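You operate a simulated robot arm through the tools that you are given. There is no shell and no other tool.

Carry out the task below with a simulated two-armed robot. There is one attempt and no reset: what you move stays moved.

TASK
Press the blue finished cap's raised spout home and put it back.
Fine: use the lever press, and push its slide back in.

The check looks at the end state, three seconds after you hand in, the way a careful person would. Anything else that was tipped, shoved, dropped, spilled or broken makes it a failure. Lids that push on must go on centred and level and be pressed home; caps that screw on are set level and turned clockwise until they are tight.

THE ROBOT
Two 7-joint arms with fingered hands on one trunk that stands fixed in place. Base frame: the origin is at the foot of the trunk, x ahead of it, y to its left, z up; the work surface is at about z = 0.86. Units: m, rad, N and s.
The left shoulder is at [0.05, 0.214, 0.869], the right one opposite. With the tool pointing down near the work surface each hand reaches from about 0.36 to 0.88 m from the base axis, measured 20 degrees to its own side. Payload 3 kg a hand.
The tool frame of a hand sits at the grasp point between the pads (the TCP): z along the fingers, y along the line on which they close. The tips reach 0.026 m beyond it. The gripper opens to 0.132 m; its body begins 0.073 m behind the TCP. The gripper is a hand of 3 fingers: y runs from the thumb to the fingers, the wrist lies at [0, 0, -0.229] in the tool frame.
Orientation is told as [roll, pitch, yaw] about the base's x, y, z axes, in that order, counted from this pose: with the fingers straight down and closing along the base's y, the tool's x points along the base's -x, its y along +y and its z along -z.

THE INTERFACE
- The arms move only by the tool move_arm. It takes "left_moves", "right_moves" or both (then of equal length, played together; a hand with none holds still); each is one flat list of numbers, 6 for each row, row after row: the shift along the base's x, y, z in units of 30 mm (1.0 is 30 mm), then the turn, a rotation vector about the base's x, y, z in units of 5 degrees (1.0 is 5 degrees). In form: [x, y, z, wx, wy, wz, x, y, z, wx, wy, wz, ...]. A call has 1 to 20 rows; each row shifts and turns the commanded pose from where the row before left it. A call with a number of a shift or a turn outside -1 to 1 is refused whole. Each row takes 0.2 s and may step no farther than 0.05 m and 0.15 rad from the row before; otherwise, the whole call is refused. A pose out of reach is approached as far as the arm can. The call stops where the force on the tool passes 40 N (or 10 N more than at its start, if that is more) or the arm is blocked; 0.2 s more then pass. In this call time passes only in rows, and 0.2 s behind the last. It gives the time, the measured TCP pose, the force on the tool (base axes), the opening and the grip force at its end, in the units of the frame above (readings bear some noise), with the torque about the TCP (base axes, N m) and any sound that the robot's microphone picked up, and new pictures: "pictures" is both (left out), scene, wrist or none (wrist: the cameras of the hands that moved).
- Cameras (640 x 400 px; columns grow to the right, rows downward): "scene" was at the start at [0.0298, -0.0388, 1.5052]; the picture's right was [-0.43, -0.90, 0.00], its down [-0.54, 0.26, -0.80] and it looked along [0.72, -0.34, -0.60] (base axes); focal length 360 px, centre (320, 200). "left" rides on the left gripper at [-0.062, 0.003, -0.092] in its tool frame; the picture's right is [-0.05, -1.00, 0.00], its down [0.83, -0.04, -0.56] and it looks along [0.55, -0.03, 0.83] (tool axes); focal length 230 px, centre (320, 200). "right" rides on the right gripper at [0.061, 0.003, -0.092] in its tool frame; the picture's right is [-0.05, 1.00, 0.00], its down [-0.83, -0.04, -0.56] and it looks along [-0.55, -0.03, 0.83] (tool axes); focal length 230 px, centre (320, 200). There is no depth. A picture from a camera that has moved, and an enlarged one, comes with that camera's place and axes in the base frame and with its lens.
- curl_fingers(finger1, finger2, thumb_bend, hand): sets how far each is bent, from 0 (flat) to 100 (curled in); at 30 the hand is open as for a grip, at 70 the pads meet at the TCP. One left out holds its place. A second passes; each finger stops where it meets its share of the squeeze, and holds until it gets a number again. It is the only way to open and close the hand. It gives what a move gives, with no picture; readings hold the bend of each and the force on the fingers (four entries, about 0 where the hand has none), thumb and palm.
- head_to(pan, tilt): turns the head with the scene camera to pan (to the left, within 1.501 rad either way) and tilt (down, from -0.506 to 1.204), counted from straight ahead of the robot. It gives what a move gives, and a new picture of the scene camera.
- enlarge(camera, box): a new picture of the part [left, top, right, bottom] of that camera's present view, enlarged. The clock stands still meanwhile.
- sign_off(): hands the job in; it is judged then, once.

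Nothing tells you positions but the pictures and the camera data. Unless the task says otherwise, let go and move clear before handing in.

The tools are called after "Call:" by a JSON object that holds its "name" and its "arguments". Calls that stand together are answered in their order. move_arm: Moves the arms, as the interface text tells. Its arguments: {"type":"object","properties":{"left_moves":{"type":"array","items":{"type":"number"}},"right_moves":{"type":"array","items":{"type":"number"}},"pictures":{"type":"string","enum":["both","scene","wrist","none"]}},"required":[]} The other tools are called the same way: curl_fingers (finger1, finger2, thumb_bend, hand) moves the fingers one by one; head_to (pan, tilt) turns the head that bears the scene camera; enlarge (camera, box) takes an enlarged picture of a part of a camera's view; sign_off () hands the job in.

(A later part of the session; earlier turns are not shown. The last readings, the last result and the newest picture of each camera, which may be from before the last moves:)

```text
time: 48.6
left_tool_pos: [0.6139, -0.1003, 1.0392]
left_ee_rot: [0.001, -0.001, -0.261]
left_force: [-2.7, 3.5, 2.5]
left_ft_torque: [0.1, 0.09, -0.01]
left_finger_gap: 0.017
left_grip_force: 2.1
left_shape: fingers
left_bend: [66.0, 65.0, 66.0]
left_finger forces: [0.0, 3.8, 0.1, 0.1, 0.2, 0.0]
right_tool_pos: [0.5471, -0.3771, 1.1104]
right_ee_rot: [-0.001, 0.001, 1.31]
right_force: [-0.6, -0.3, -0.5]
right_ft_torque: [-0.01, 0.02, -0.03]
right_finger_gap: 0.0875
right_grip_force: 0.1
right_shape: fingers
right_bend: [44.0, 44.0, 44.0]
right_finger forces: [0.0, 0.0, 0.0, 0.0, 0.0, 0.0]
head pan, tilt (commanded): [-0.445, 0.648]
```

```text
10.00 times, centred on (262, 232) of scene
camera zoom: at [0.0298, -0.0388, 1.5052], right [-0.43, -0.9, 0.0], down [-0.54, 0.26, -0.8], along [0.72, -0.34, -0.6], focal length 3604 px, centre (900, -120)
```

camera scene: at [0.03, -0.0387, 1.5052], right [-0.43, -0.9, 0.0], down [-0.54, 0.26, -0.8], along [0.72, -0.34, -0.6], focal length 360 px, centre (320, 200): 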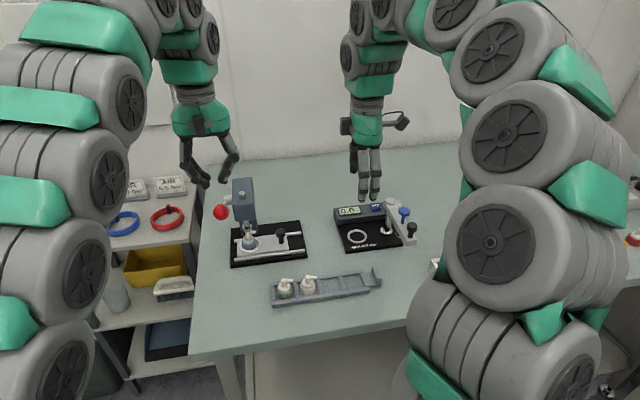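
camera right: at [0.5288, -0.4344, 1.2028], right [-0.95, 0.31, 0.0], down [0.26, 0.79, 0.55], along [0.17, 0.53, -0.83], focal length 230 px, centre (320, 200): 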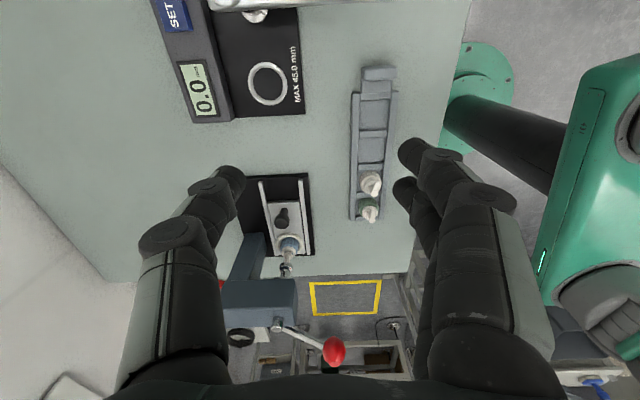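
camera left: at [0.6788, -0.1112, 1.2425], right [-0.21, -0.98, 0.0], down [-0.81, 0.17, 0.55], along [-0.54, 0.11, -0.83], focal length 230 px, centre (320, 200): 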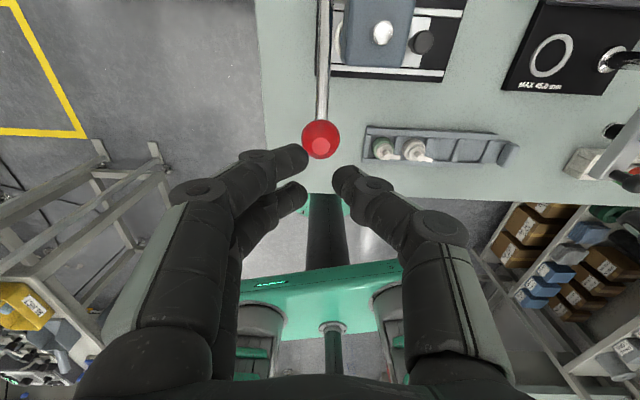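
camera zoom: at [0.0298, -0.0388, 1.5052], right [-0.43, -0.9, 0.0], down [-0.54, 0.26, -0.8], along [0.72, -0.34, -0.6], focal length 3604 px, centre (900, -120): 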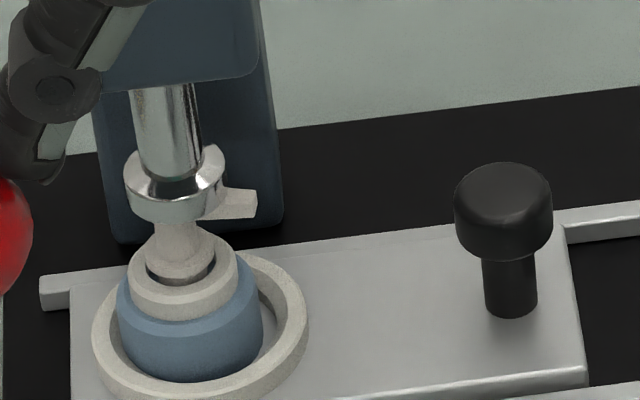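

The ram now bears on the spout. I'll recentre slightly and continue down while watching the force.

Call:
{"name": "move_arm", "arguments": {"left_moves": [0.059, 0.053, -0.2, 0, 0, 0, 0.042, -0.011, -0.2, 0, 0, 0], "pictures": "none"}}

Call:
{"name": "enlarge", "arguments": {"camera": "scene", "box": [200, 170, 296, 260]}}

Call:
{"name": "enlarge", "arguments": {"camera": "scene", "box": [230, 212, 294, 252]}}

Call:
{"name": "enlarge", "arguments": {"camera": "left", "box": [220, 60, 420, 260]}}

```text
time: 49.2
left_tool_pos: [0.616, -0.0992, 1.0265]
left_ee_rot: [0.0, 0.0, -0.26]
left_force: [-2.0, 1.2, 3.0]
left_ft_torque: [0.02, 0.07, 0.03]
left_finger_gap: 0.0178
left_grip_force: 1.5
left_shape: fingers
left_bend: [66.0, 65.0, 66.0]
left_finger forces: [0.1, 2.4, 0.0, 0.0, 1.2, 0.0]
right_tool_pos: [0.5469, -0.3769, 1.1101]
right_ee_rot: [0.001, -0.001, 1.309]
right_force: [0.3, 0.3, -0.4]
right_ft_torque: [0.01, 0.02, 0.01]
right_finger_gap: 0.0876
right_grip_force: 0.1
right_shape: fingers
right_bend: [44.0, 44.0, 44.0]
right_finger forces: [0.1, 0.0, 0.0, 0.0, 0.0, 0.1]
head pan, tilt (commanded): [-0.445, 0.648]
```

```text
4.44 times, centred on (248, 215) of scene
camera zoom: at [0.0298, -0.0388, 1.5052], right [-0.43, -0.9, 0.0], down [-0.54, 0.26, -0.8], along [0.72, -0.34, -0.6], focal length 1602 px, centre (640, 133)
```

zoom: 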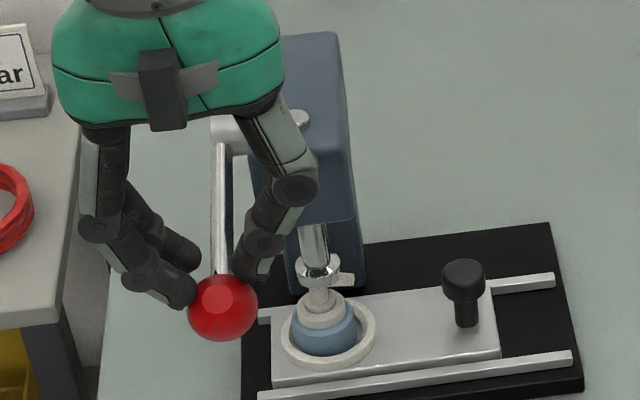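

```text
10.00 times, centred on (262, 232) of scene
camera zoom: at [0.0298, -0.0388, 1.5052], right [-0.43, -0.9, 0.0], down [-0.54, 0.26, -0.8], along [0.72, -0.34, -0.6], focal length 3604 px, centre (900, -120)
```

zoom: 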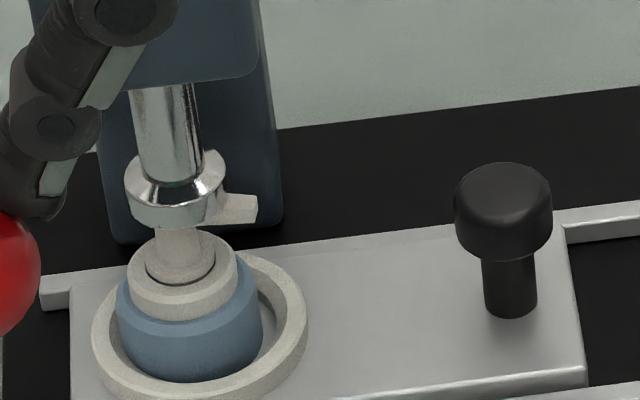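

```text
2.00 times, centred on (320, 160) of left
camera zoom: at [0.6762, -0.1102, 1.1193], right [-0.21, -0.98, 0.0], down [-0.81, 0.17, 0.56], along [-0.54, 0.11, -0.83], focal length 460 px, centre (320, 280)
```

zoom: 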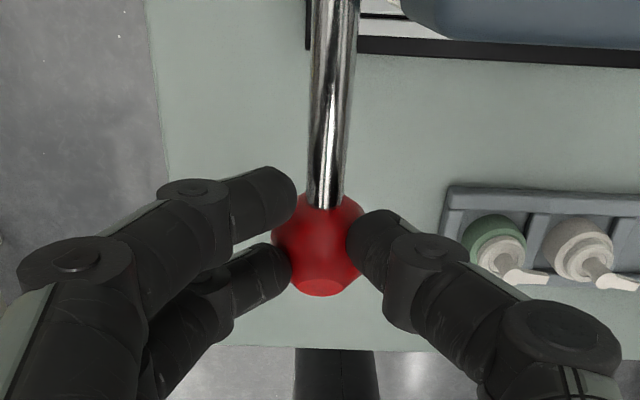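

The spout's flange is sinking into the collar at low force. Continuing down until it bottoms.

Call:
{"name": "move_arm", "arguments": {"left_moves": [0.064, -0.012, -0.19, 0, 0, 0, 0.064, -0.012, -0.19, 0, 0, 0], "pictures": "none"}}

Call:
{"name": "enlarge", "arguments": {"camera": "scene", "box": [200, 170, 296, 260]}}

Call:
{"name": "enlarge", "arguments": {"camera": "scene", "box": [230, 212, 294, 252]}}

```text
time: 49.8
left_tool_pos: [0.619, -0.0999, 1.015]
left_ee_rot: [0.002, 0.0, -0.26]
left_force: [-1.1, 2.1, 3.4]
left_ft_torque: [0.06, 0.04, -0.01]
left_finger_gap: 0.0178
left_grip_force: 2.2
left_shape: fingers
left_bend: [66.0, 65.0, 66.0]
left_finger forces: [0.0, 2.9, 0.1, 0.0, 0.8, 0.0]
right_tool_pos: [0.5471, -0.3769, 1.1101]
right_ee_rot: [0.002, 0.001, 1.311]
right_force: [0.3, 0.1, -0.7]
right_ft_torque: [0.04, -0.01, -0.01]
right_finger_gap: 0.0875
right_grip_force: 0.2
right_shape: fingers
right_bend: [44.0, 44.0, 44.0]
right_finger forces: [0.0, 0.0, 0.0, 0.0, 0.0, 0.1]
head pan, tilt (commanded): [-0.445, 0.648]
```

```text
4.44 times, centred on (248, 215) of scene
camera zoom: at [0.0298, -0.0388, 1.5052], right [-0.43, -0.9, 0.0], down [-0.54, 0.26, -0.8], along [0.72, -0.34, -0.6], focal length 1602 px, centre (640, 133)
```

zoom: 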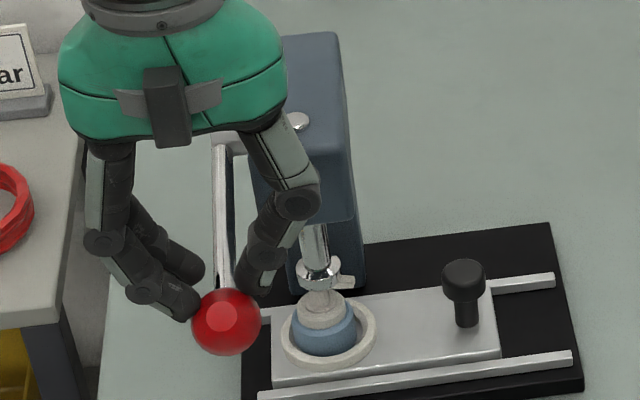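

```text
10.00 times, centred on (262, 232) of scene
camera zoom: at [0.0298, -0.0388, 1.5052], right [-0.43, -0.9, 0.0], down [-0.54, 0.26, -0.8], along [0.72, -0.34, -0.6], focal length 3604 px, centre (900, -120)
```

zoom: 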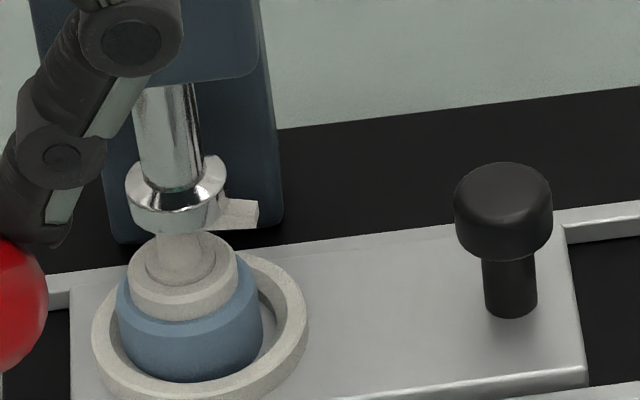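

Flange looks nearly flush. I'll continue until the lever clearly stops, to be sure it's home.

Call:
{"name": "move_arm", "arguments": {"left_moves": [0.08, -0.012, -0.18, 0, 0, 0, 0.08, -0.012, -0.18, 0, 0, 0], "pictures": "none"}}

Call:
{"name": "enlarge", "arguments": {"camera": "scene", "box": [200, 170, 296, 260]}}

Call:
{"name": "enlarge", "arguments": {"camera": "scene", "box": [230, 212, 294, 252]}}

```text
time: 50.4
left_tool_pos: [0.6242, -0.1002, 1.0049]
left_ee_rot: [0.001, 0.0, -0.259]
left_force: [-0.4, 0.9, 3.6]
left_ft_torque: [0.05, 0.04, 0.0]
left_finger_gap: 0.0174
left_grip_force: 1.7
left_shape: fingers
left_bend: [66.0, 65.0, 66.0]
left_finger forces: [0.0, 2.5, 0.0, 0.0, 1.2, 0.0]
right_tool_pos: [0.5466, -0.3774, 1.1108]
right_ee_rot: [0.001, 0.001, 1.311]
right_force: [-0.8, 0.0, -0.1]
right_ft_torque: [-0.03, -0.03, -0.02]
right_finger_gap: 0.0875
right_grip_force: 0.0
right_shape: fingers
right_bend: [44.0, 44.0, 44.0]
right_finger forces: [0.0, 0.1, 0.0, 0.0, 0.0, 0.0]
head pan, tilt (commanded): [-0.445, 0.648]
```

```text
4.44 times, centred on (248, 215) of scene
camera zoom: at [0.0298, -0.0388, 1.5052], right [-0.43, -0.9, 0.0], down [-0.54, 0.26, -0.8], along [0.72, -0.34, -0.6], focal length 1602 px, centre (640, 133)
```

zoom: 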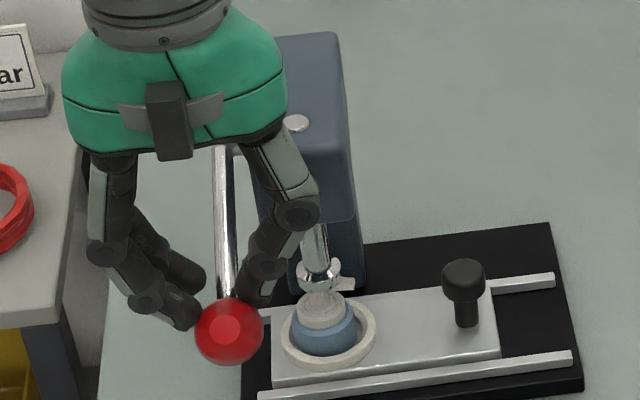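

```text
10.00 times, centred on (262, 232) of scene
camera zoom: at [0.0298, -0.0388, 1.5052], right [-0.43, -0.9, 0.0], down [-0.54, 0.26, -0.8], along [0.72, -0.34, -0.6], focal length 3604 px, centre (900, -120)
```

zoom: 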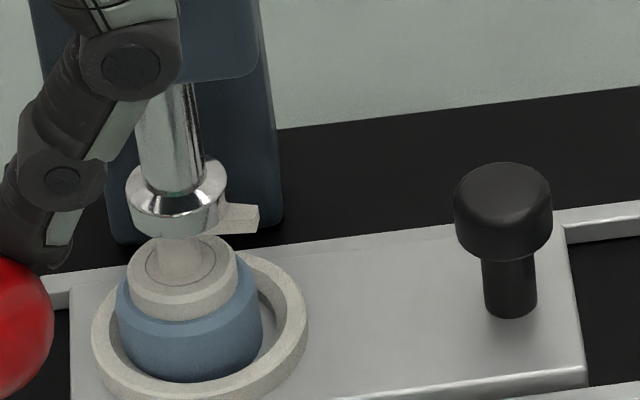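

Still yielding at under 4 N. Another small step down.

Call:
{"name": "move_arm", "arguments": {"left_moves": [0.09, -0.018, -0.17, 0, 0, 0, 0.09, -0.018, -0.17, 0, 0, 0], "pictures": "none"}}

Call:
{"name": "enlarge", "arguments": {"camera": "scene", "box": [200, 170, 296, 260]}}

Call:
{"name": "enlarge", "arguments": {"camera": "scene", "box": [230, 212, 294, 252]}}

Call:
{"name": "enlarge", "arguments": {"camera": "left", "box": [220, 60, 420, 260]}}

```text
time: 51.0
left_tool_pos: [0.6294, -0.1012, 0.9949]
left_ee_rot: [-0.001, -0.001, -0.26]
left_force: [2.5, 1.7, 4.6]
left_ft_torque: [0.06, 0.01, -0.07]
left_finger_gap: 0.0175
left_grip_force: 3.3
left_shape: fingers
left_bend: [66.0, 65.0, 66.0]
left_finger forces: [0.0, 4.3, 0.0, 0.0, 2.1, 0.0]
right_tool_pos: [0.5465, -0.377, 1.1099]
right_ee_rot: [0.0, 0.0, 1.31]
right_force: [-0.8, 0.9, -0.3]
right_ft_torque: [0.01, 0.0, 0.01]
right_finger_gap: 0.0876
right_grip_force: 0.1
right_shape: fingers
right_bend: [44.0, 44.0, 44.0]
right_finger forces: [0.1, 0.0, 0.1, 0.0, 0.0, 0.0]
head pan, tilt (commanded): [-0.445, 0.648]
```

```text
4.44 times, centred on (248, 215) of scene
camera zoom: at [0.0298, -0.0388, 1.5052], right [-0.43, -0.9, 0.0], down [-0.54, 0.26, -0.8], along [0.72, -0.34, -0.6], focal length 1602 px, centre (640, 133)
```

zoom: 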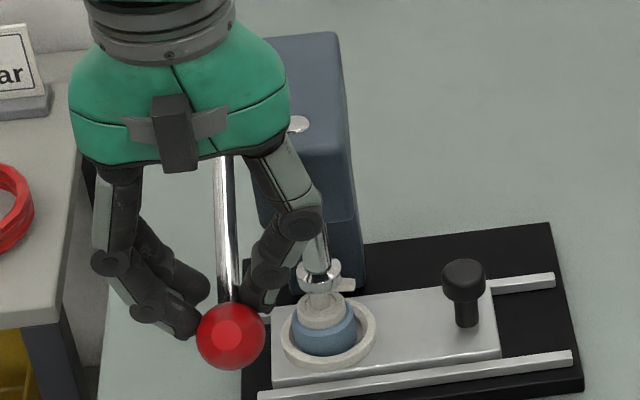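

```text
10.00 times, centred on (262, 232) of scene
camera zoom: at [0.0298, -0.0388, 1.5052], right [-0.43, -0.9, 0.0], down [-0.54, 0.26, -0.8], along [0.72, -0.34, -0.6], focal length 3604 px, centre (900, -120)
```

zoom: 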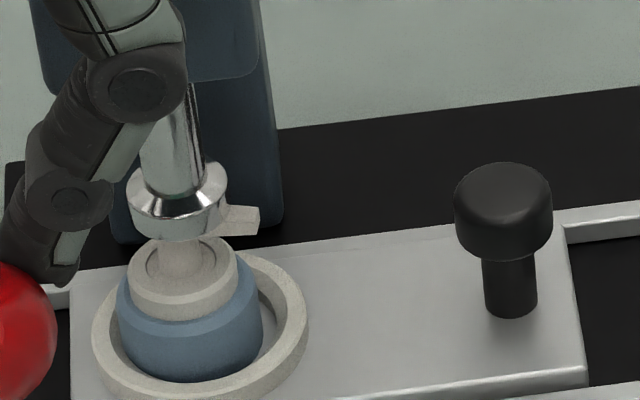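

```text
2.00 times, centred on (320, 160) of left
camera zoom: at [0.6913, -0.1126, 1.0864], right [-0.21, -0.98, 0.0], down [-0.81, 0.17, 0.55], along [-0.54, 0.11, -0.83], focal length 460 px, centre (320, 280)
```

zoom: 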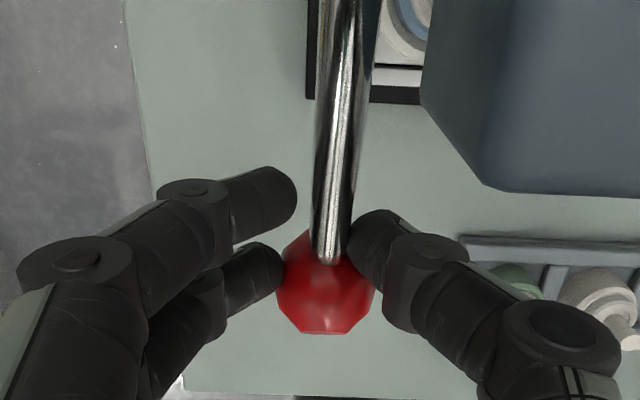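

The spout now looks level with its finished neighbours, but I want to feel a firm stop. My hand has run ahead of the ball, so I'll shift back toward the robot and press a little further.

Call:
{"name": "move_arm", "arguments": {"left_moves": [-0.2, 0.053, -0.1, 0, 0, 0, -0.1, 0.026, -0.15, 0, 0, 0, 0, 0, -0.15, 0, 0, 0], "pictures": "none"}}

Call:
{"name": "enlarge", "arguments": {"camera": "scene", "box": [200, 170, 296, 260]}}

Call:
{"name": "enlarge", "arguments": {"camera": "scene", "box": [230, 212, 294, 252]}}

Call:
{"name": "enlarge", "arguments": {"camera": "left", "box": [220, 60, 420, 260]}}

```text
time: 51.5
left_tool_pos: [0.627, -0.0995, 0.9947]
left_ee_rot: [-0.004, -0.018, -0.26]
left_force: [8.7, -2.4, 5.8]
left_ft_torque: [-0.1, -0.18, 0.11]
left_finger_gap: 0.0192
left_grip_force: 6.1
left_shape: fingers
left_bend: [66.0, 64.0, 66.0]
left_finger forces: [0.0, 3.3, 0.0, 0.1, 9.5, 0.1]
right_tool_pos: [0.546, -0.3763, 1.1091]
right_ee_rot: [0.002, 0.001, 1.31]
right_force: [-0.4, -0.1, -0.6]
right_ft_torque: [-0.01, -0.01, 0.01]
right_finger_gap: 0.0875
right_grip_force: 0.0
right_shape: fingers
right_bend: [44.0, 44.0, 44.0]
right_finger forces: [0.0, 0.1, 0.1, 0.0, 0.1, 0.0]
head pan, tilt (commanded): [-0.445, 0.648]
stopped in row 2 (left hand): the force on the tool passed its limit at 46 N (the readings are from after the stop); the commanded pose is now the measured one
```

```text
4.44 times, centred on (248, 215) of scene
camera zoom: at [0.0298, -0.0388, 1.5052], right [-0.43, -0.9, 0.0], down [-0.54, 0.26, -0.8], along [0.72, -0.34, -0.6], focal length 1602 px, centre (640, 133)
```

zoom: 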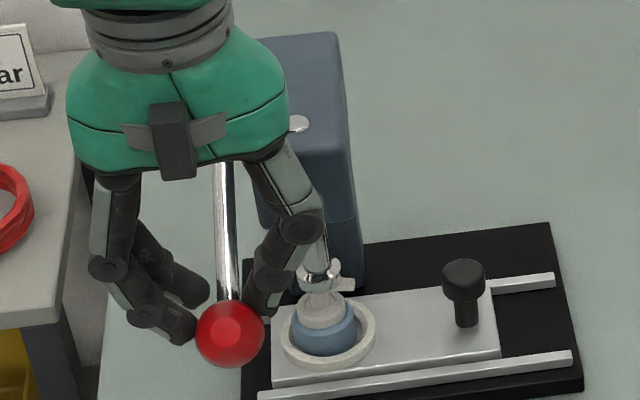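

```text
10.00 times, centred on (262, 232) of scene
camera zoom: at [0.0298, -0.0388, 1.5052], right [-0.43, -0.9, 0.0], down [-0.54, 0.26, -0.8], along [0.72, -0.34, -0.6], focal length 3604 px, centre (900, -120)
```

zoom: 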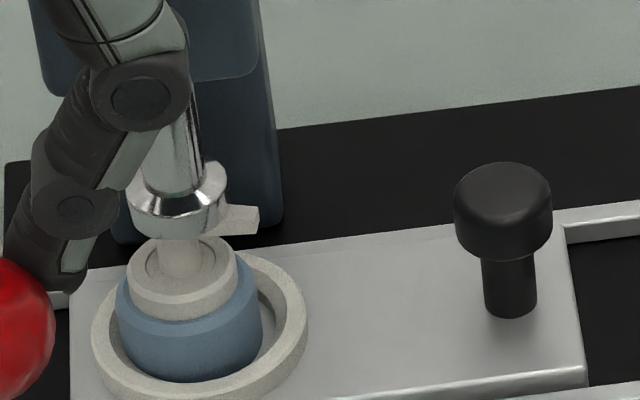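

```text
2.00 times, centred on (320, 160) of left
camera zoom: at [0.686, -0.111, 1.0884], right [-0.21, -0.98, 0.0], down [-0.82, 0.18, 0.54], along [-0.53, 0.11, -0.84], focal length 460 px, centre (320, 280)
```

zoom: 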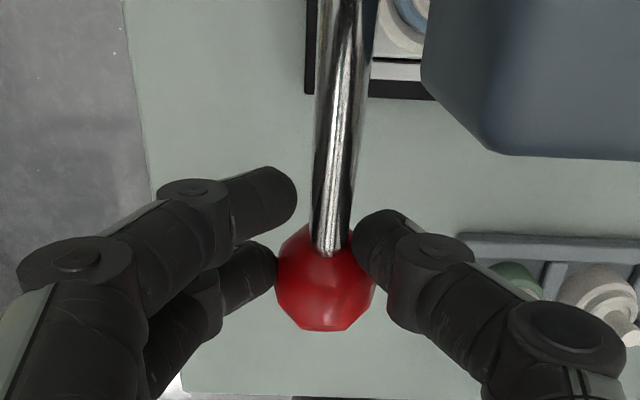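

The force limit tripped, probably because I pushed the ball radially along its rod. I'll lift off slightly and see whether the lever springs back.

Call:
{"name": "move_arm", "arguments": {"left_moves": [0, 0, 0.3, 0, 0, 0, 0, 0, 0.3, 0, 0, 0], "pictures": "none"}}

Call:
{"name": "enlarge", "arguments": {"camera": "scene", "box": [200, 170, 296, 260]}}

Call:
{"name": "enlarge", "arguments": {"camera": "scene", "box": [230, 212, 294, 252]}}

Call:
{"name": "enlarge", "arguments": {"camera": "left", "box": [220, 60, 420, 260]}}

```text
time: 52.1
left_tool_pos: [0.6249, -0.1, 1.0095]
left_ee_rot: [-0.002, -0.011, -0.26]
left_force: [0.7, -0.1, 1.7]
left_ft_torque: [0.01, 0.04, 0.03]
left_finger_gap: 0.019
left_grip_force: 2.1
left_shape: fingers
left_bend: [66.0, 64.0, 65.0]
left_finger forces: [0.2, 2.0, 0.0, 0.0, 1.9, 0.0]
right_tool_pos: [0.5474, -0.3775, 1.1095]
right_ee_rot: [0.0, 0.001, 1.312]
right_force: [0.7, 0.7, 0.6]
right_ft_torque: [0.0, -0.03, -0.02]
right_finger_gap: 0.0876
right_grip_force: 0.1
right_shape: fingers
right_bend: [44.0, 44.0, 44.0]
right_finger forces: [0.0, 0.0, 0.1, 0.0, 0.1, 0.1]
head pan, tilt (commanded): [-0.445, 0.648]
```

```text
4.44 times, centred on (248, 215) of scene
camera zoom: at [0.0298, -0.0388, 1.5052], right [-0.43, -0.9, 0.0], down [-0.54, 0.26, -0.8], along [0.72, -0.34, -0.6], focal length 1602 px, centre (640, 133)
```

zoom: 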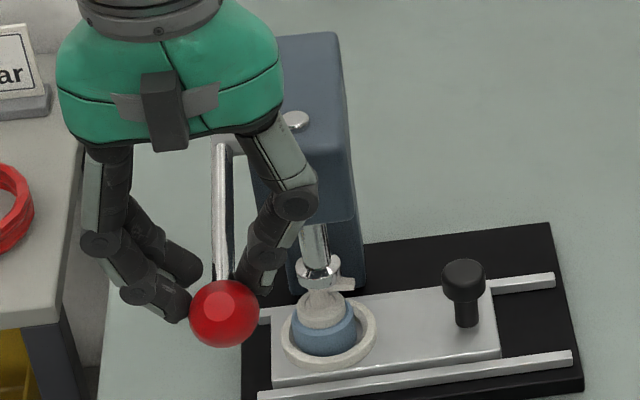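

```text
10.00 times, centred on (262, 232) of scene
camera zoom: at [0.0298, -0.0388, 1.5052], right [-0.43, -0.9, 0.0], down [-0.54, 0.26, -0.8], along [0.72, -0.34, -0.6], focal length 3604 px, centre (900, -120)
```

zoom: 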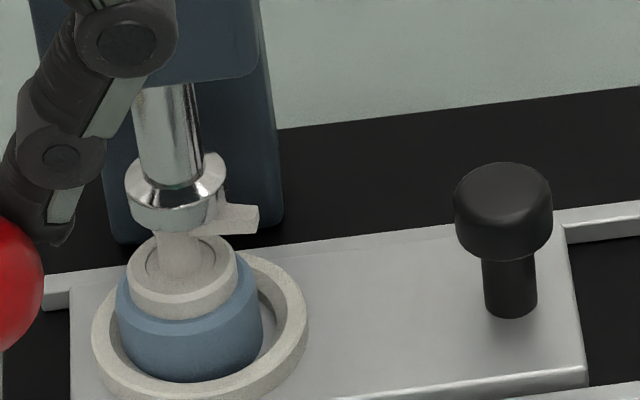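

```text
2.00 times, centred on (320, 160) of left
camera zoom: at [0.6851, -0.11, 1.104], right [-0.21, -0.98, 0.0], down [-0.82, 0.17, 0.55], along [-0.53, 0.11, -0.84], focal length 460 px, centre (320, 280)
```

zoom: 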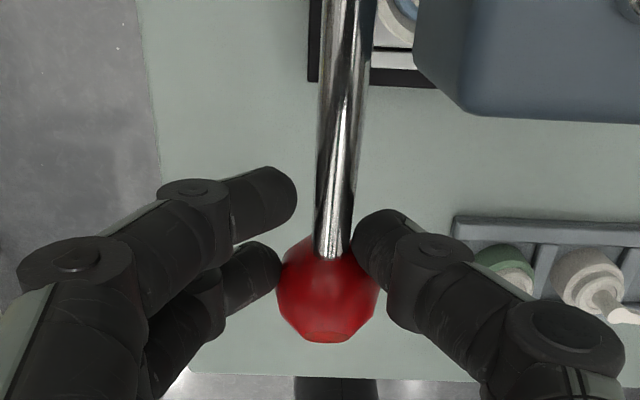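

The lever has a return spring and follows the hand up, while the spout stays down in the collar. I'll move up and back so the fingers sit on top of the ball again, then press once more with better centring to be sure it is home.

Call:
{"name": "move_arm", "arguments": {"left_moves": [-0.129, 0.034, 0.333, 0, 0, 0, -0.129, 0.034, 0.333, 0, 0, 0, -0.129, 0.034, 0.333, 0, 0, 0, -0.129, 0.034, 0.333, 0, 0, 0], "pictures": "none"}}

Call:
{"name": "enlarge", "arguments": {"camera": "scene", "box": [200, 170, 296, 260]}}

Call:
{"name": "enlarge", "arguments": {"camera": "scene", "box": [230, 212, 294, 252]}}

Call:
{"name": "enlarge", "arguments": {"camera": "left", "box": [220, 60, 420, 260]}}

```text
time: 53.1
left_tool_pos: [0.6104, -0.0958, 1.0518]
left_ee_rot: [-0.002, -0.012, -0.258]
left_force: [4.3, -7.0, 0.9]
left_ft_torque: [-0.15, -0.09, 0.06]
left_finger_gap: 0.0249
left_grip_force: 4.1
left_shape: fingers
left_bend: [66.0, 64.0, 63.0]
left_finger forces: [0.2, 1.1, 0.0, 0.1, 7.2, 0.1]
right_tool_pos: [0.5457, -0.3772, 1.111]
right_ee_rot: [0.0, 0.0, 1.312]
right_force: [0.3, 0.1, -0.9]
right_ft_torque: [0.03, -0.02, 0.01]
right_finger_gap: 0.0878
right_grip_force: 0.0
right_shape: fingers
right_bend: [44.0, 44.0, 44.0]
right_finger forces: [0.1, 0.0, 0.0, 0.0, 0.1, 0.0]
head pan, tilt (commanded): [-0.445, 0.648]
```

```text
4.44 times, centred on (248, 215) of scene
camera zoom: at [0.0299, -0.0389, 1.5052], right [-0.43, -0.9, 0.0], down [-0.54, 0.26, -0.8], along [0.72, -0.34, -0.6], focal length 1602 px, centre (640, 133)
```

zoom: 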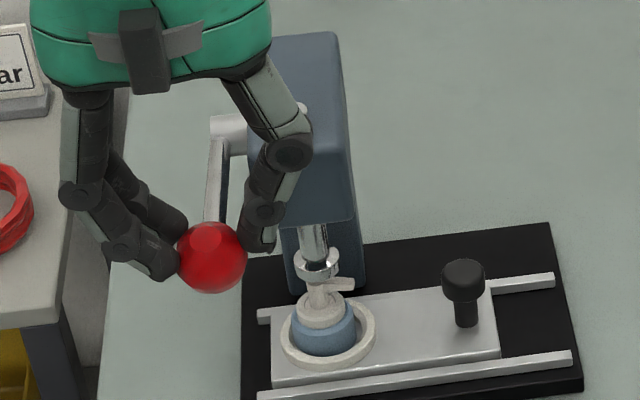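

```text
10.00 times, centred on (262, 232) of scene
camera zoom: at [0.0299, -0.0389, 1.5052], right [-0.43, -0.9, 0.0], down [-0.54, 0.26, -0.8], along [0.72, -0.34, -0.6], focal length 3604 px, centre (900, -120)
```

zoom: 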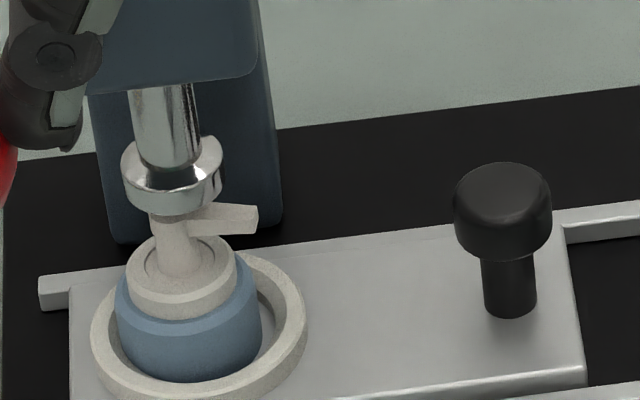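

```text
2.00 times, centred on (320, 160) of left
camera zoom: at [0.6688, -0.1064, 1.145], right [-0.21, -0.98, 0.0], down [-0.82, 0.18, 0.54], along [-0.53, 0.11, -0.84], focal length 460 px, centre (320, 280)
```

zoom: 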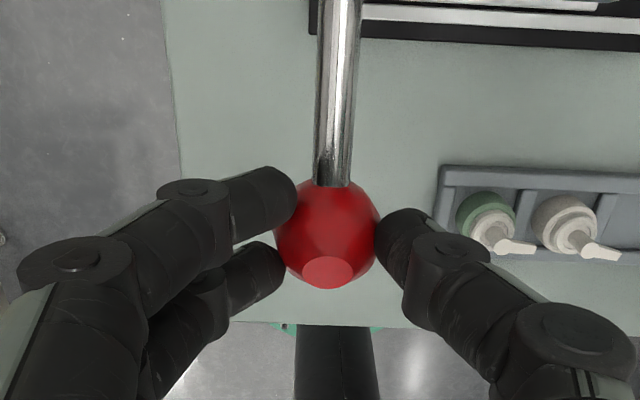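

The ram has lifted a little and the spout stays low. I'll compare it closely with its finished neighbour.

Call:
{"name": "enlarge", "arguments": {"camera": "scene", "box": [236, 226, 268, 246]}}

Call:
{"name": "enlarge", "arguments": {"camera": "scene", "box": [292, 272, 324, 292]}}

```text
16.00 times, centred on (252, 236) of scene
camera zoom: at [0.0299, -0.0389, 1.5052], right [-0.43, -0.9, 0.0], down [-0.54, 0.26, -0.8], along [0.72, -0.34, -0.6], focal length 5766 px, centre (1408, -376)
```

zoom: 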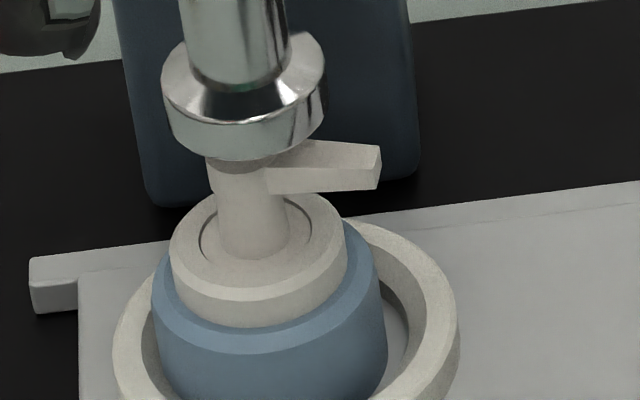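

```text
16.00 times, centred on (308, 282) of scene
camera zoom: at [0.0299, -0.0389, 1.5052], right [-0.43, -0.9, 0.0], down [-0.54, 0.26, -0.8], along [0.72, -0.34, -0.6], focal length 5766 px, centre (512, -1112)
```

zoom: 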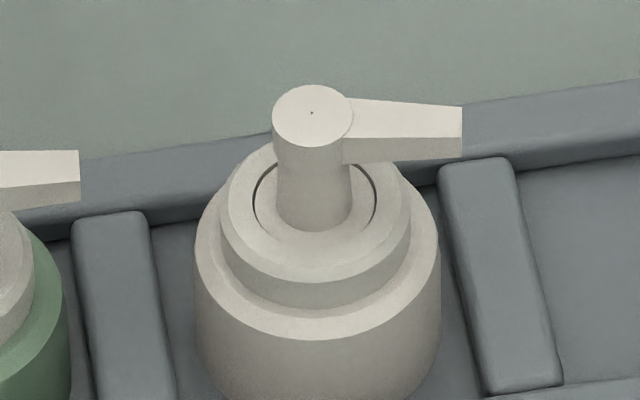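

The blue spout now matches its finished neighbours: the flange is flush within the collar. I'll let the lever rise with the hand along its arc and then leave it.

Call:
{"name": "move_arm", "arguments": {"left_moves": [0.03, -0.14, 0.4, 0, 0, 0, 0.06, -0.016, 0.4, 0, 0, 0, 0.09, -0.024, 0.4, 0, 0, 0, 0.1, -0.026, 0.4, 0, 0, 0, 0, 0, 0.6, 0, 0, 0, 0, 0, 0.8, 0, 0, 0], "pictures": "both"}}

Call:
{"name": "enlarge", "arguments": {"camera": "scene", "box": [200, 150, 312, 260]}}

```text
time: 54.5
left_tool_pos: [0.6172, -0.1038, 1.1427]
left_ee_rot: [-0.001, -0.011, -0.26]
left_force: [-0.6, 0.2, 0.0]
left_ft_torque: [-0.01, 0.0, 0.0]
left_finger_gap: 0.0172
left_grip_force: 0.0
left_shape: fingers
left_bend: [66.0, 66.0, 66.0]
left_finger forces: [0.0, 0.0, 0.0, 0.1, 0.0, 0.0]
right_tool_pos: [0.5462, -0.3763, 1.1093]
right_ee_rot: [-0.001, 0.0, 1.311]
right_force: [0.6, -0.1, 0.2]
right_ft_torque: [0.02, -0.01, 0.01]
right_finger_gap: 0.0878
right_grip_force: 0.1
right_shape: fingers
right_bend: [44.0, 44.0, 44.0]
right_finger forces: [0.0, 0.1, 0.0, 0.0, 0.0, 0.1]
head pan, tilt (commanded): [-0.445, 0.648]
camera scene: at [0.0298, -0.0388, 1.5052], right [-0.43, -0.9, 0.0], down [-0.54, 0.26, -0.8], along [0.72, -0.34, -0.6], focal length 360 px, centre (320, 200)
camera left: at [0.6773, -0.1144, 1.2348], right [-0.21, -0.98, 0.0], down [-0.82, 0.17, 0.55], along [-0.53, 0.11, -0.84], focal length 230 px, centre (320, 200)
```

scene: 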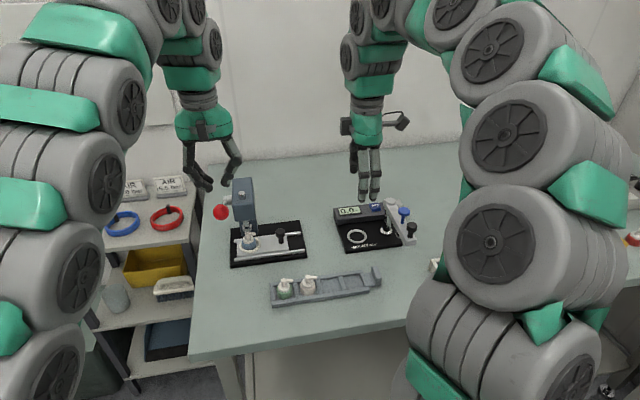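
left: 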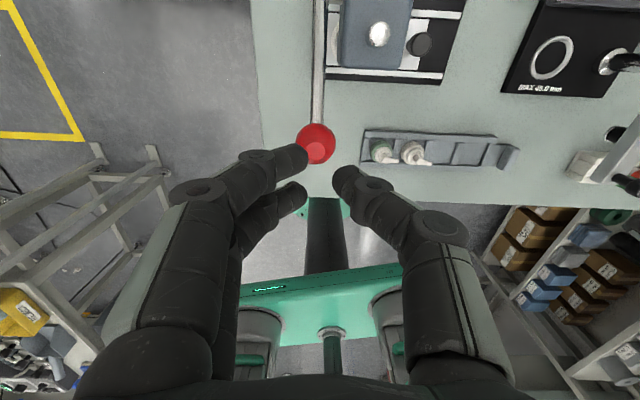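

```text
3.64 times, centred on (256, 205) of scene
camera zoom: at [0.0298, -0.0388, 1.5052], right [-0.43, -0.9, 0.0], down [-0.54, 0.26, -0.8], along [0.72, -0.34, -0.6], focal length 1310 px, centre (553, 182)
```

zoom: 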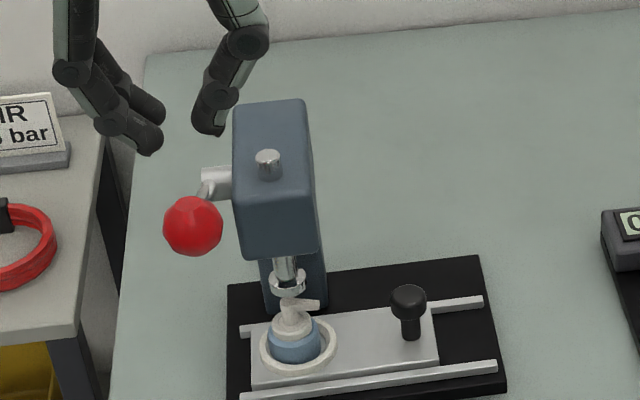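

The lever is back at its rest position and the ram is up. I'll zoom on the spout once more, then move the left hand away.

Call:
{"name": "enlarge", "arguments": {"camera": "scene", "box": [236, 222, 268, 246]}}

Call:
{"name": "enlarge", "arguments": {"camera": "right", "box": [250, 190, 330, 280]}}

Call:
{"name": "move_arm", "arguments": {"left_moves": [-0.4, 0.4, 0.7, 0, 0, 0, -0.7, 0.6, 0.5, 0, 0, 0, -0.8, 0.8, 0.3, 0, 0, 0, -0.8, 0.8, 0, 0, 0, 0, -0.8, 0.8, 0, 0, 0, 0, -0.8, 0.8, 0, 0, 0, 0], "pictures": "none"}}

```text
16.00 times, centred on (252, 234) of scene
camera zoom: at [0.0298, -0.0388, 1.5052], right [-0.43, -0.9, 0.0], down [-0.54, 0.26, -0.8], along [0.72, -0.34, -0.6], focal length 5766 px, centre (1408, -344)
```

zoom: 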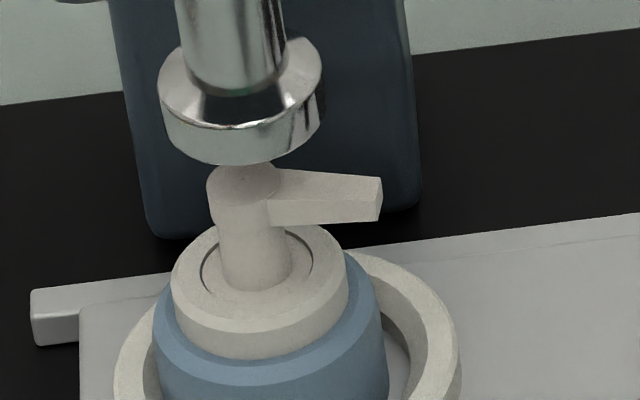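

```text
4.44 times, centred on (290, 235) of right
camera zoom: at [0.5289, -0.4344, 1.2029], right [-0.95, 0.31, 0.0], down [0.26, 0.79, 0.56], along [0.17, 0.53, -0.83], focal length 1022 px, centre (453, 44)
```

zoom: 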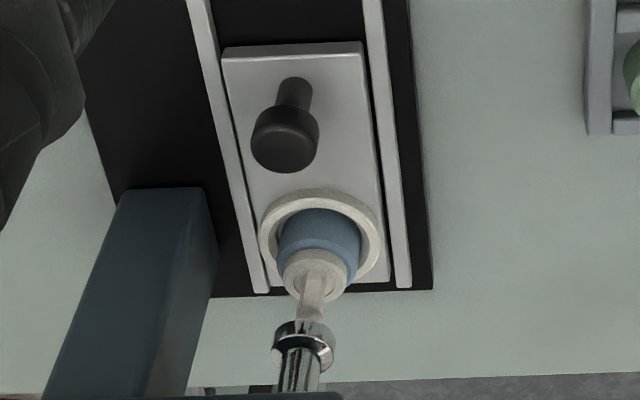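

```text
time: 56.0
left_tool_pos: [0.4903, 0.0247, 1.1894]
left_ee_rot: [-0.002, -0.015, -0.259]
left_force: [0.0, -0.2, -0.5]
left_ft_torque: [-0.01, 0.0, 0.0]
left_finger_gap: 0.0172
left_grip_force: 0.0
left_shape: fingers
left_bend: [66.0, 66.0, 66.0]
left_finger forces: [0.0, 0.0, 0.0, 0.0, 0.0, 0.0]
right_tool_pos: [0.5466, -0.3773, 1.1104]
right_ee_rot: [0.0, -0.001, 1.309]
right_force: [0.1, 0.2, -0.6]
right_ft_torque: [-0.01, -0.02, 0.01]
right_finger_gap: 0.0873
right_grip_force: 0.1
right_shape: fingers
right_bend: [44.0, 44.0, 44.0]
right_finger forces: [0.1, 0.0, 0.1, 0.0, 0.1, 0.0]
head pan, tilt (commanded): [-0.445, 0.648]
```

The spout is home: flange flush. Next I bring the right hand back over the knob (tilted as before) to draw the slide out.

Call:
{"name": "move_arm", "arguments": {"right_moves": [0.617, 0.783, -0.3, 0.322, -0.086, 0, 0.617, 0.783, -0.3, 0.322, -0.086, 0, 0.617, 0.783, -0.4, 0.322, -0.086, 0, 0.617, 0.783, -0.4, 0.322, -0.086, 0, 0.617, 0.783, -0.6, 0.322, -0.086, 0, 0.617, 0.783, -0.6, 0.322, -0.086, 0], "pictures": "both"}}

Call:
{"name": "enlarge", "arguments": {"camera": "right", "box": [200, 30, 440, 230]}}

```text
time: 57.4
left_tool_pos: [0.4909, 0.024, 1.1881]
left_ee_rot: [-0.001, -0.014, -0.259]
left_force: [0.1, 0.4, 0.8]
left_ft_torque: [-0.05, 0.0, 0.02]
left_finger_gap: 0.017
left_grip_force: 0.1
left_shape: fingers
left_bend: [66.0, 66.0, 66.0]
left_finger forces: [0.0, 0.0, 0.0, 0.1, 0.0, 0.0]
right_tool_pos: [0.6545, -0.2358, 1.0326]
right_ee_rot: [-0.003, -0.177, 1.31]
right_force: [0.2, -0.4, 0.4]
right_ft_torque: [0.04, 0.01, 0.01]
right_finger_gap: 0.0874
right_grip_force: 0.1
right_shape: fingers
right_bend: [44.0, 44.0, 44.0]
right_finger forces: [0.1, 0.0, 0.0, 0.0, 0.0, 0.1]
head pan, tilt (commanded): [-0.445, 0.648]
camera scene: at [0.0298, -0.0388, 1.5052], right [-0.43, -0.9, 0.0], down [-0.54, 0.26, -0.8], along [0.72, -0.34, -0.6], focal length 360 px, centre (320, 200)
camera right: at [0.6342, -0.3075, 1.1132], right [-0.95, 0.31, 0.01], down [0.23, 0.69, 0.69], along [0.21, 0.66, -0.72], focal length 230 px, centre (320, 200)
```

scene: 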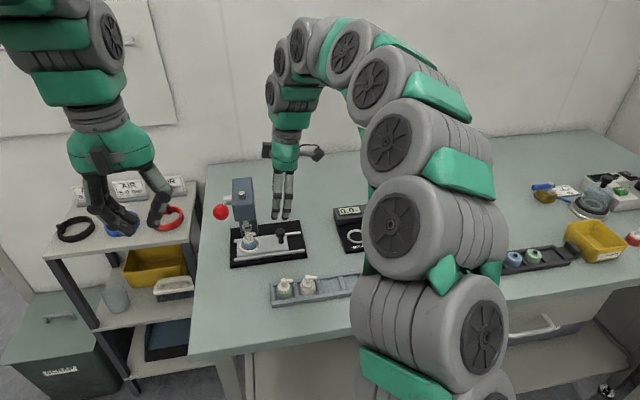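
right: 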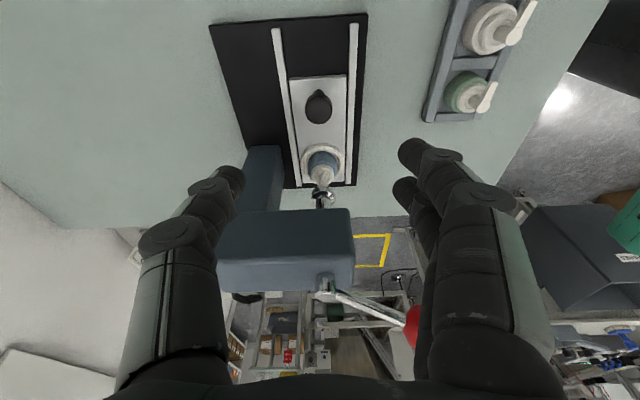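

```text
2.00 times, centred on (320, 130) of right
camera zoom: at [0.6342, -0.3075, 1.1132], right [-0.95, 0.31, 0.01], down [0.23, 0.69, 0.69], along [0.21, 0.66, -0.72], focal length 460 px, centre (320, 340)
```

zoom: 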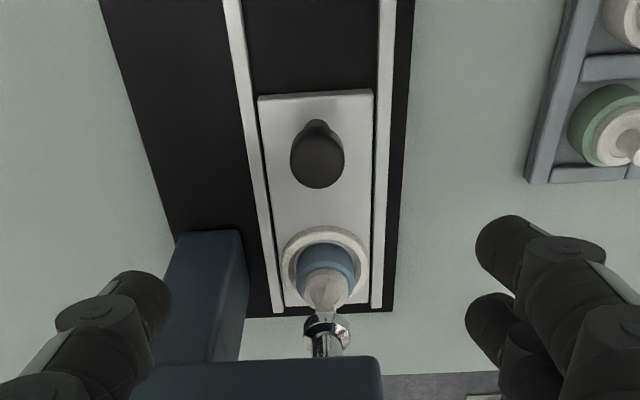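

Aligned over the knob. Lowering and gripping it again.

Call:
{"name": "move_arm", "arguments": {"right_moves": [0.01, 0, -0.875, 0, 0, 0, 0.01, 0, -0.875, 0, 0, 0, 0, 0, -0.875, 0, 0, 0, 0, 0, -0.875, 0, 0, 0], "pictures": "none"}}

Call:
{"name": "curl_fingers", "arguments": {"hand": "right", "finger1": 64, "finger2": 64, "thumb_bend": 64}}

Call:
{"name": "enlarge", "arguments": {"camera": "right", "box": [200, 50, 440, 250]}}

Call:
{"name": "curl_fingers", "arguments": {"hand": "right", "finger1": 70, "finger2": 70, "thumb_bend": 70}}

```text
time: 58.4
left_tool_pos: [0.4906, 0.0234, 1.1877]
left_ee_rot: [0.0, -0.016, -0.26]
left_force: [-0.5, -0.4, -0.5]
left_ft_torque: [0.01, -0.04, 0.01]
left_finger_gap: 0.0173
left_grip_force: 0.0
left_shape: fingers
left_bend: [66.0, 66.0, 66.0]
left_finger forces: [0.0, 0.1, 0.1, 0.0, 0.0, 0.0]
right_tool_pos: [0.6579, -0.2343, 0.9254]
right_ee_rot: [0.001, -0.174, 1.314]
right_force: [0.4, 0.1, 0.4]
right_ft_torque: [0.02, 0.02, 0.0]
right_finger_gap: 0.0876
right_grip_force: 0.0
right_shape: fingers
right_bend: [44.0, 44.0, 44.0]
right_finger forces: [0.1, 0.1, 0.0, 0.0, 0.0, 0.0]
head pan, tilt (commanded): [-0.445, 0.648]
```

```text
time: 59.4
left_tool_pos: [0.4892, 0.024, 1.1875]
left_ee_rot: [-0.002, -0.013, -0.259]
left_force: [-0.8, -0.3, 0.0]
left_ft_torque: [0.04, -0.03, 0.02]
left_finger_gap: 0.0171
left_grip_force: 0.1
left_shape: fingers
left_bend: [66.0, 66.0, 66.0]
left_finger forces: [0.1, 0.0, 0.0, 0.0, 0.0, 0.1]
right_tool_pos: [0.6582, -0.2357, 0.9262]
right_ee_rot: [0.001, -0.173, 1.311]
right_force: [-0.2, -0.2, 1.2]
right_ft_torque: [-0.02, -0.03, 0.02]
right_finger_gap: 0.0235
right_grip_force: 0.6
right_shape: fingers
right_bend: [64.0, 64.0, 64.0]
right_finger forces: [0.1, 0.2, 0.1, 0.1, 0.1, 0.1]
head pan, tilt (commanded): [-0.445, 0.648]
```

```text
2.00 times, centred on (320, 150) of right
camera zoom: at [0.6364, -0.3075, 1.007], right [-0.95, 0.31, 0.01], down [0.23, 0.69, 0.69], along [0.21, 0.66, -0.72], focal length 460 px, centre (320, 300)
```

zoom: 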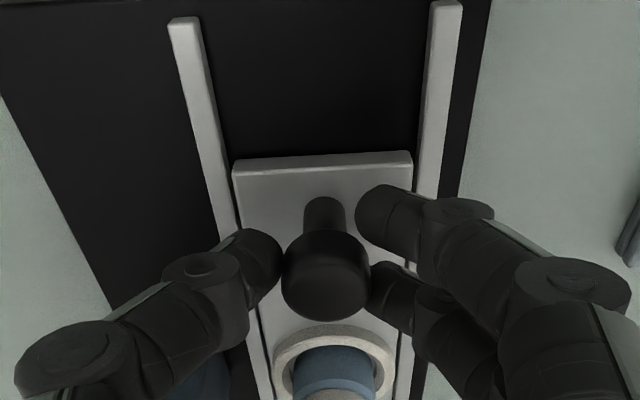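

```text
time: 60.4
left_tool_pos: [0.4904, 0.024, 1.1888]
left_ee_rot: [-0.001, -0.015, -0.261]
left_force: [0.5, 0.2, 0.1]
left_ft_torque: [0.02, 0.01, 0.04]
left_finger_gap: 0.0172
left_grip_force: 0.0
left_shape: fingers
left_bend: [66.0, 66.0, 66.0]
left_finger forces: [0.1, 0.1, 0.0, 0.0, 0.0, 0.0]
right_tool_pos: [0.6574, -0.2344, 0.9266]
right_ee_rot: [0.001, -0.175, 1.312]
right_force: [-1.1, 0.8, -4.2]
right_ft_torque: [-0.04, 0.0, 0.02]
right_finger_gap: 0.0185
right_grip_force: 6.5
right_shape: fingers
right_bend: [66.0, 65.0, 67.0]
right_finger forces: [3.3, 3.9, 0.0, 0.1, 6.2, 0.1]
head pan, tilt (commanded): [-0.445, 0.648]
```

Gripped. Drawing the slide out 80 mm, slowly so the cap doesn't shift.

Call:
{"name": "move_arm", "arguments": {"right_moves": [-0.086, -0.322, 0, 0, 0, 0, -0.086, -0.322, 0, 0, 0, 0, -0.086, -0.322, 0, 0, 0, 0, -0.086, -0.322, 0, 0, 0, 0, -0.086, -0.322, 0, 0, 0, 0, -0.086, -0.322, 0, 0, 0, 0, -0.086, -0.322, 0, 0, 0, 0, -0.086, -0.322, 0, 0, 0, 0], "pictures": "both"}}

Call:
{"name": "enlarge", "arguments": {"camera": "scene", "box": [222, 170, 342, 260]}}

```text
time: 62.1
left_tool_pos: [0.4906, 0.0231, 1.1881]
left_ee_rot: [-0.001, -0.015, -0.26]
left_force: [-0.1, 0.4, 0.1]
left_ft_torque: [0.04, -0.02, -0.02]
left_finger_gap: 0.0172
left_grip_force: 0.1
left_shape: fingers
left_bend: [66.0, 66.0, 66.0]
left_finger forces: [0.1, 0.1, 0.0, 0.0, 0.1, 0.0]
right_tool_pos: [0.6377, -0.312, 0.9262]
right_ee_rot: [0.001, -0.175, 1.312]
right_force: [-0.9, -1.6, -6.7]
right_ft_torque: [-0.04, 0.0, 0.07]
right_finger_gap: 0.0188
right_grip_force: 7.0
right_shape: fingers
right_bend: [66.0, 65.0, 67.0]
right_finger forces: [4.2, 3.5, 0.0, 0.1, 6.5, 0.1]
head pan, tilt (commanded): [-0.445, 0.648]
camera scene: at [0.0299, -0.0389, 1.5052], right [-0.43, -0.9, 0.0], down [-0.54, 0.26, -0.8], along [0.72, -0.34, -0.6], focal length 360 px, centre (320, 200)
camera right: at [0.6159, -0.3856, 1.0073], right [-0.95, 0.31, 0.01], down [0.23, 0.69, 0.69], along [0.21, 0.66, -0.72], focal length 230 px, centre (320, 200)
```

scene: 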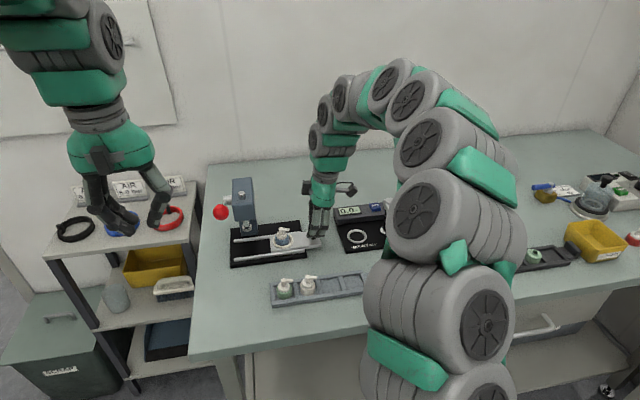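
right: 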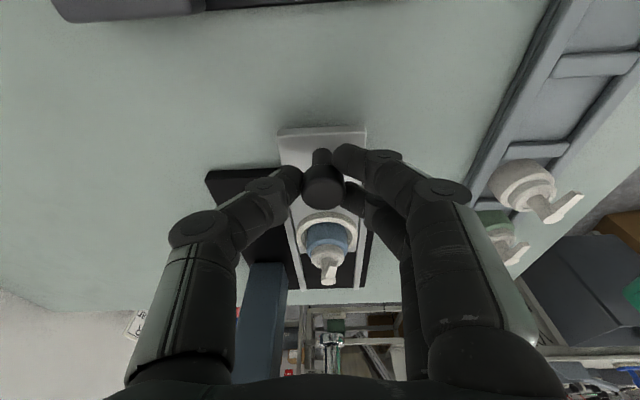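

```text
4.44 times, centred on (282, 215) of scene
camera zoom: at [0.0299, -0.0389, 1.5052], right [-0.43, -0.9, 0.0], down [-0.54, 0.26, -0.8], along [0.72, -0.34, -0.6], focal length 1602 px, centre (489, 133)
```

zoom: 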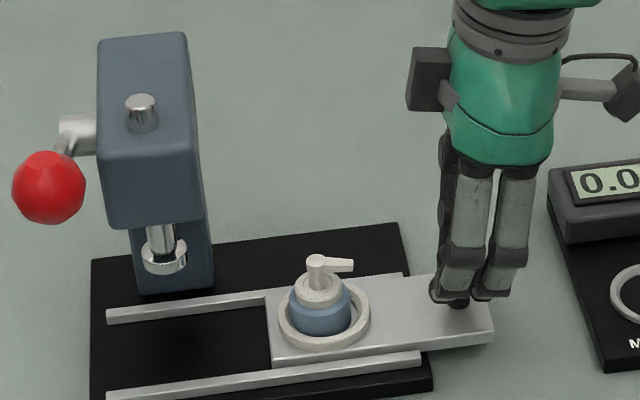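

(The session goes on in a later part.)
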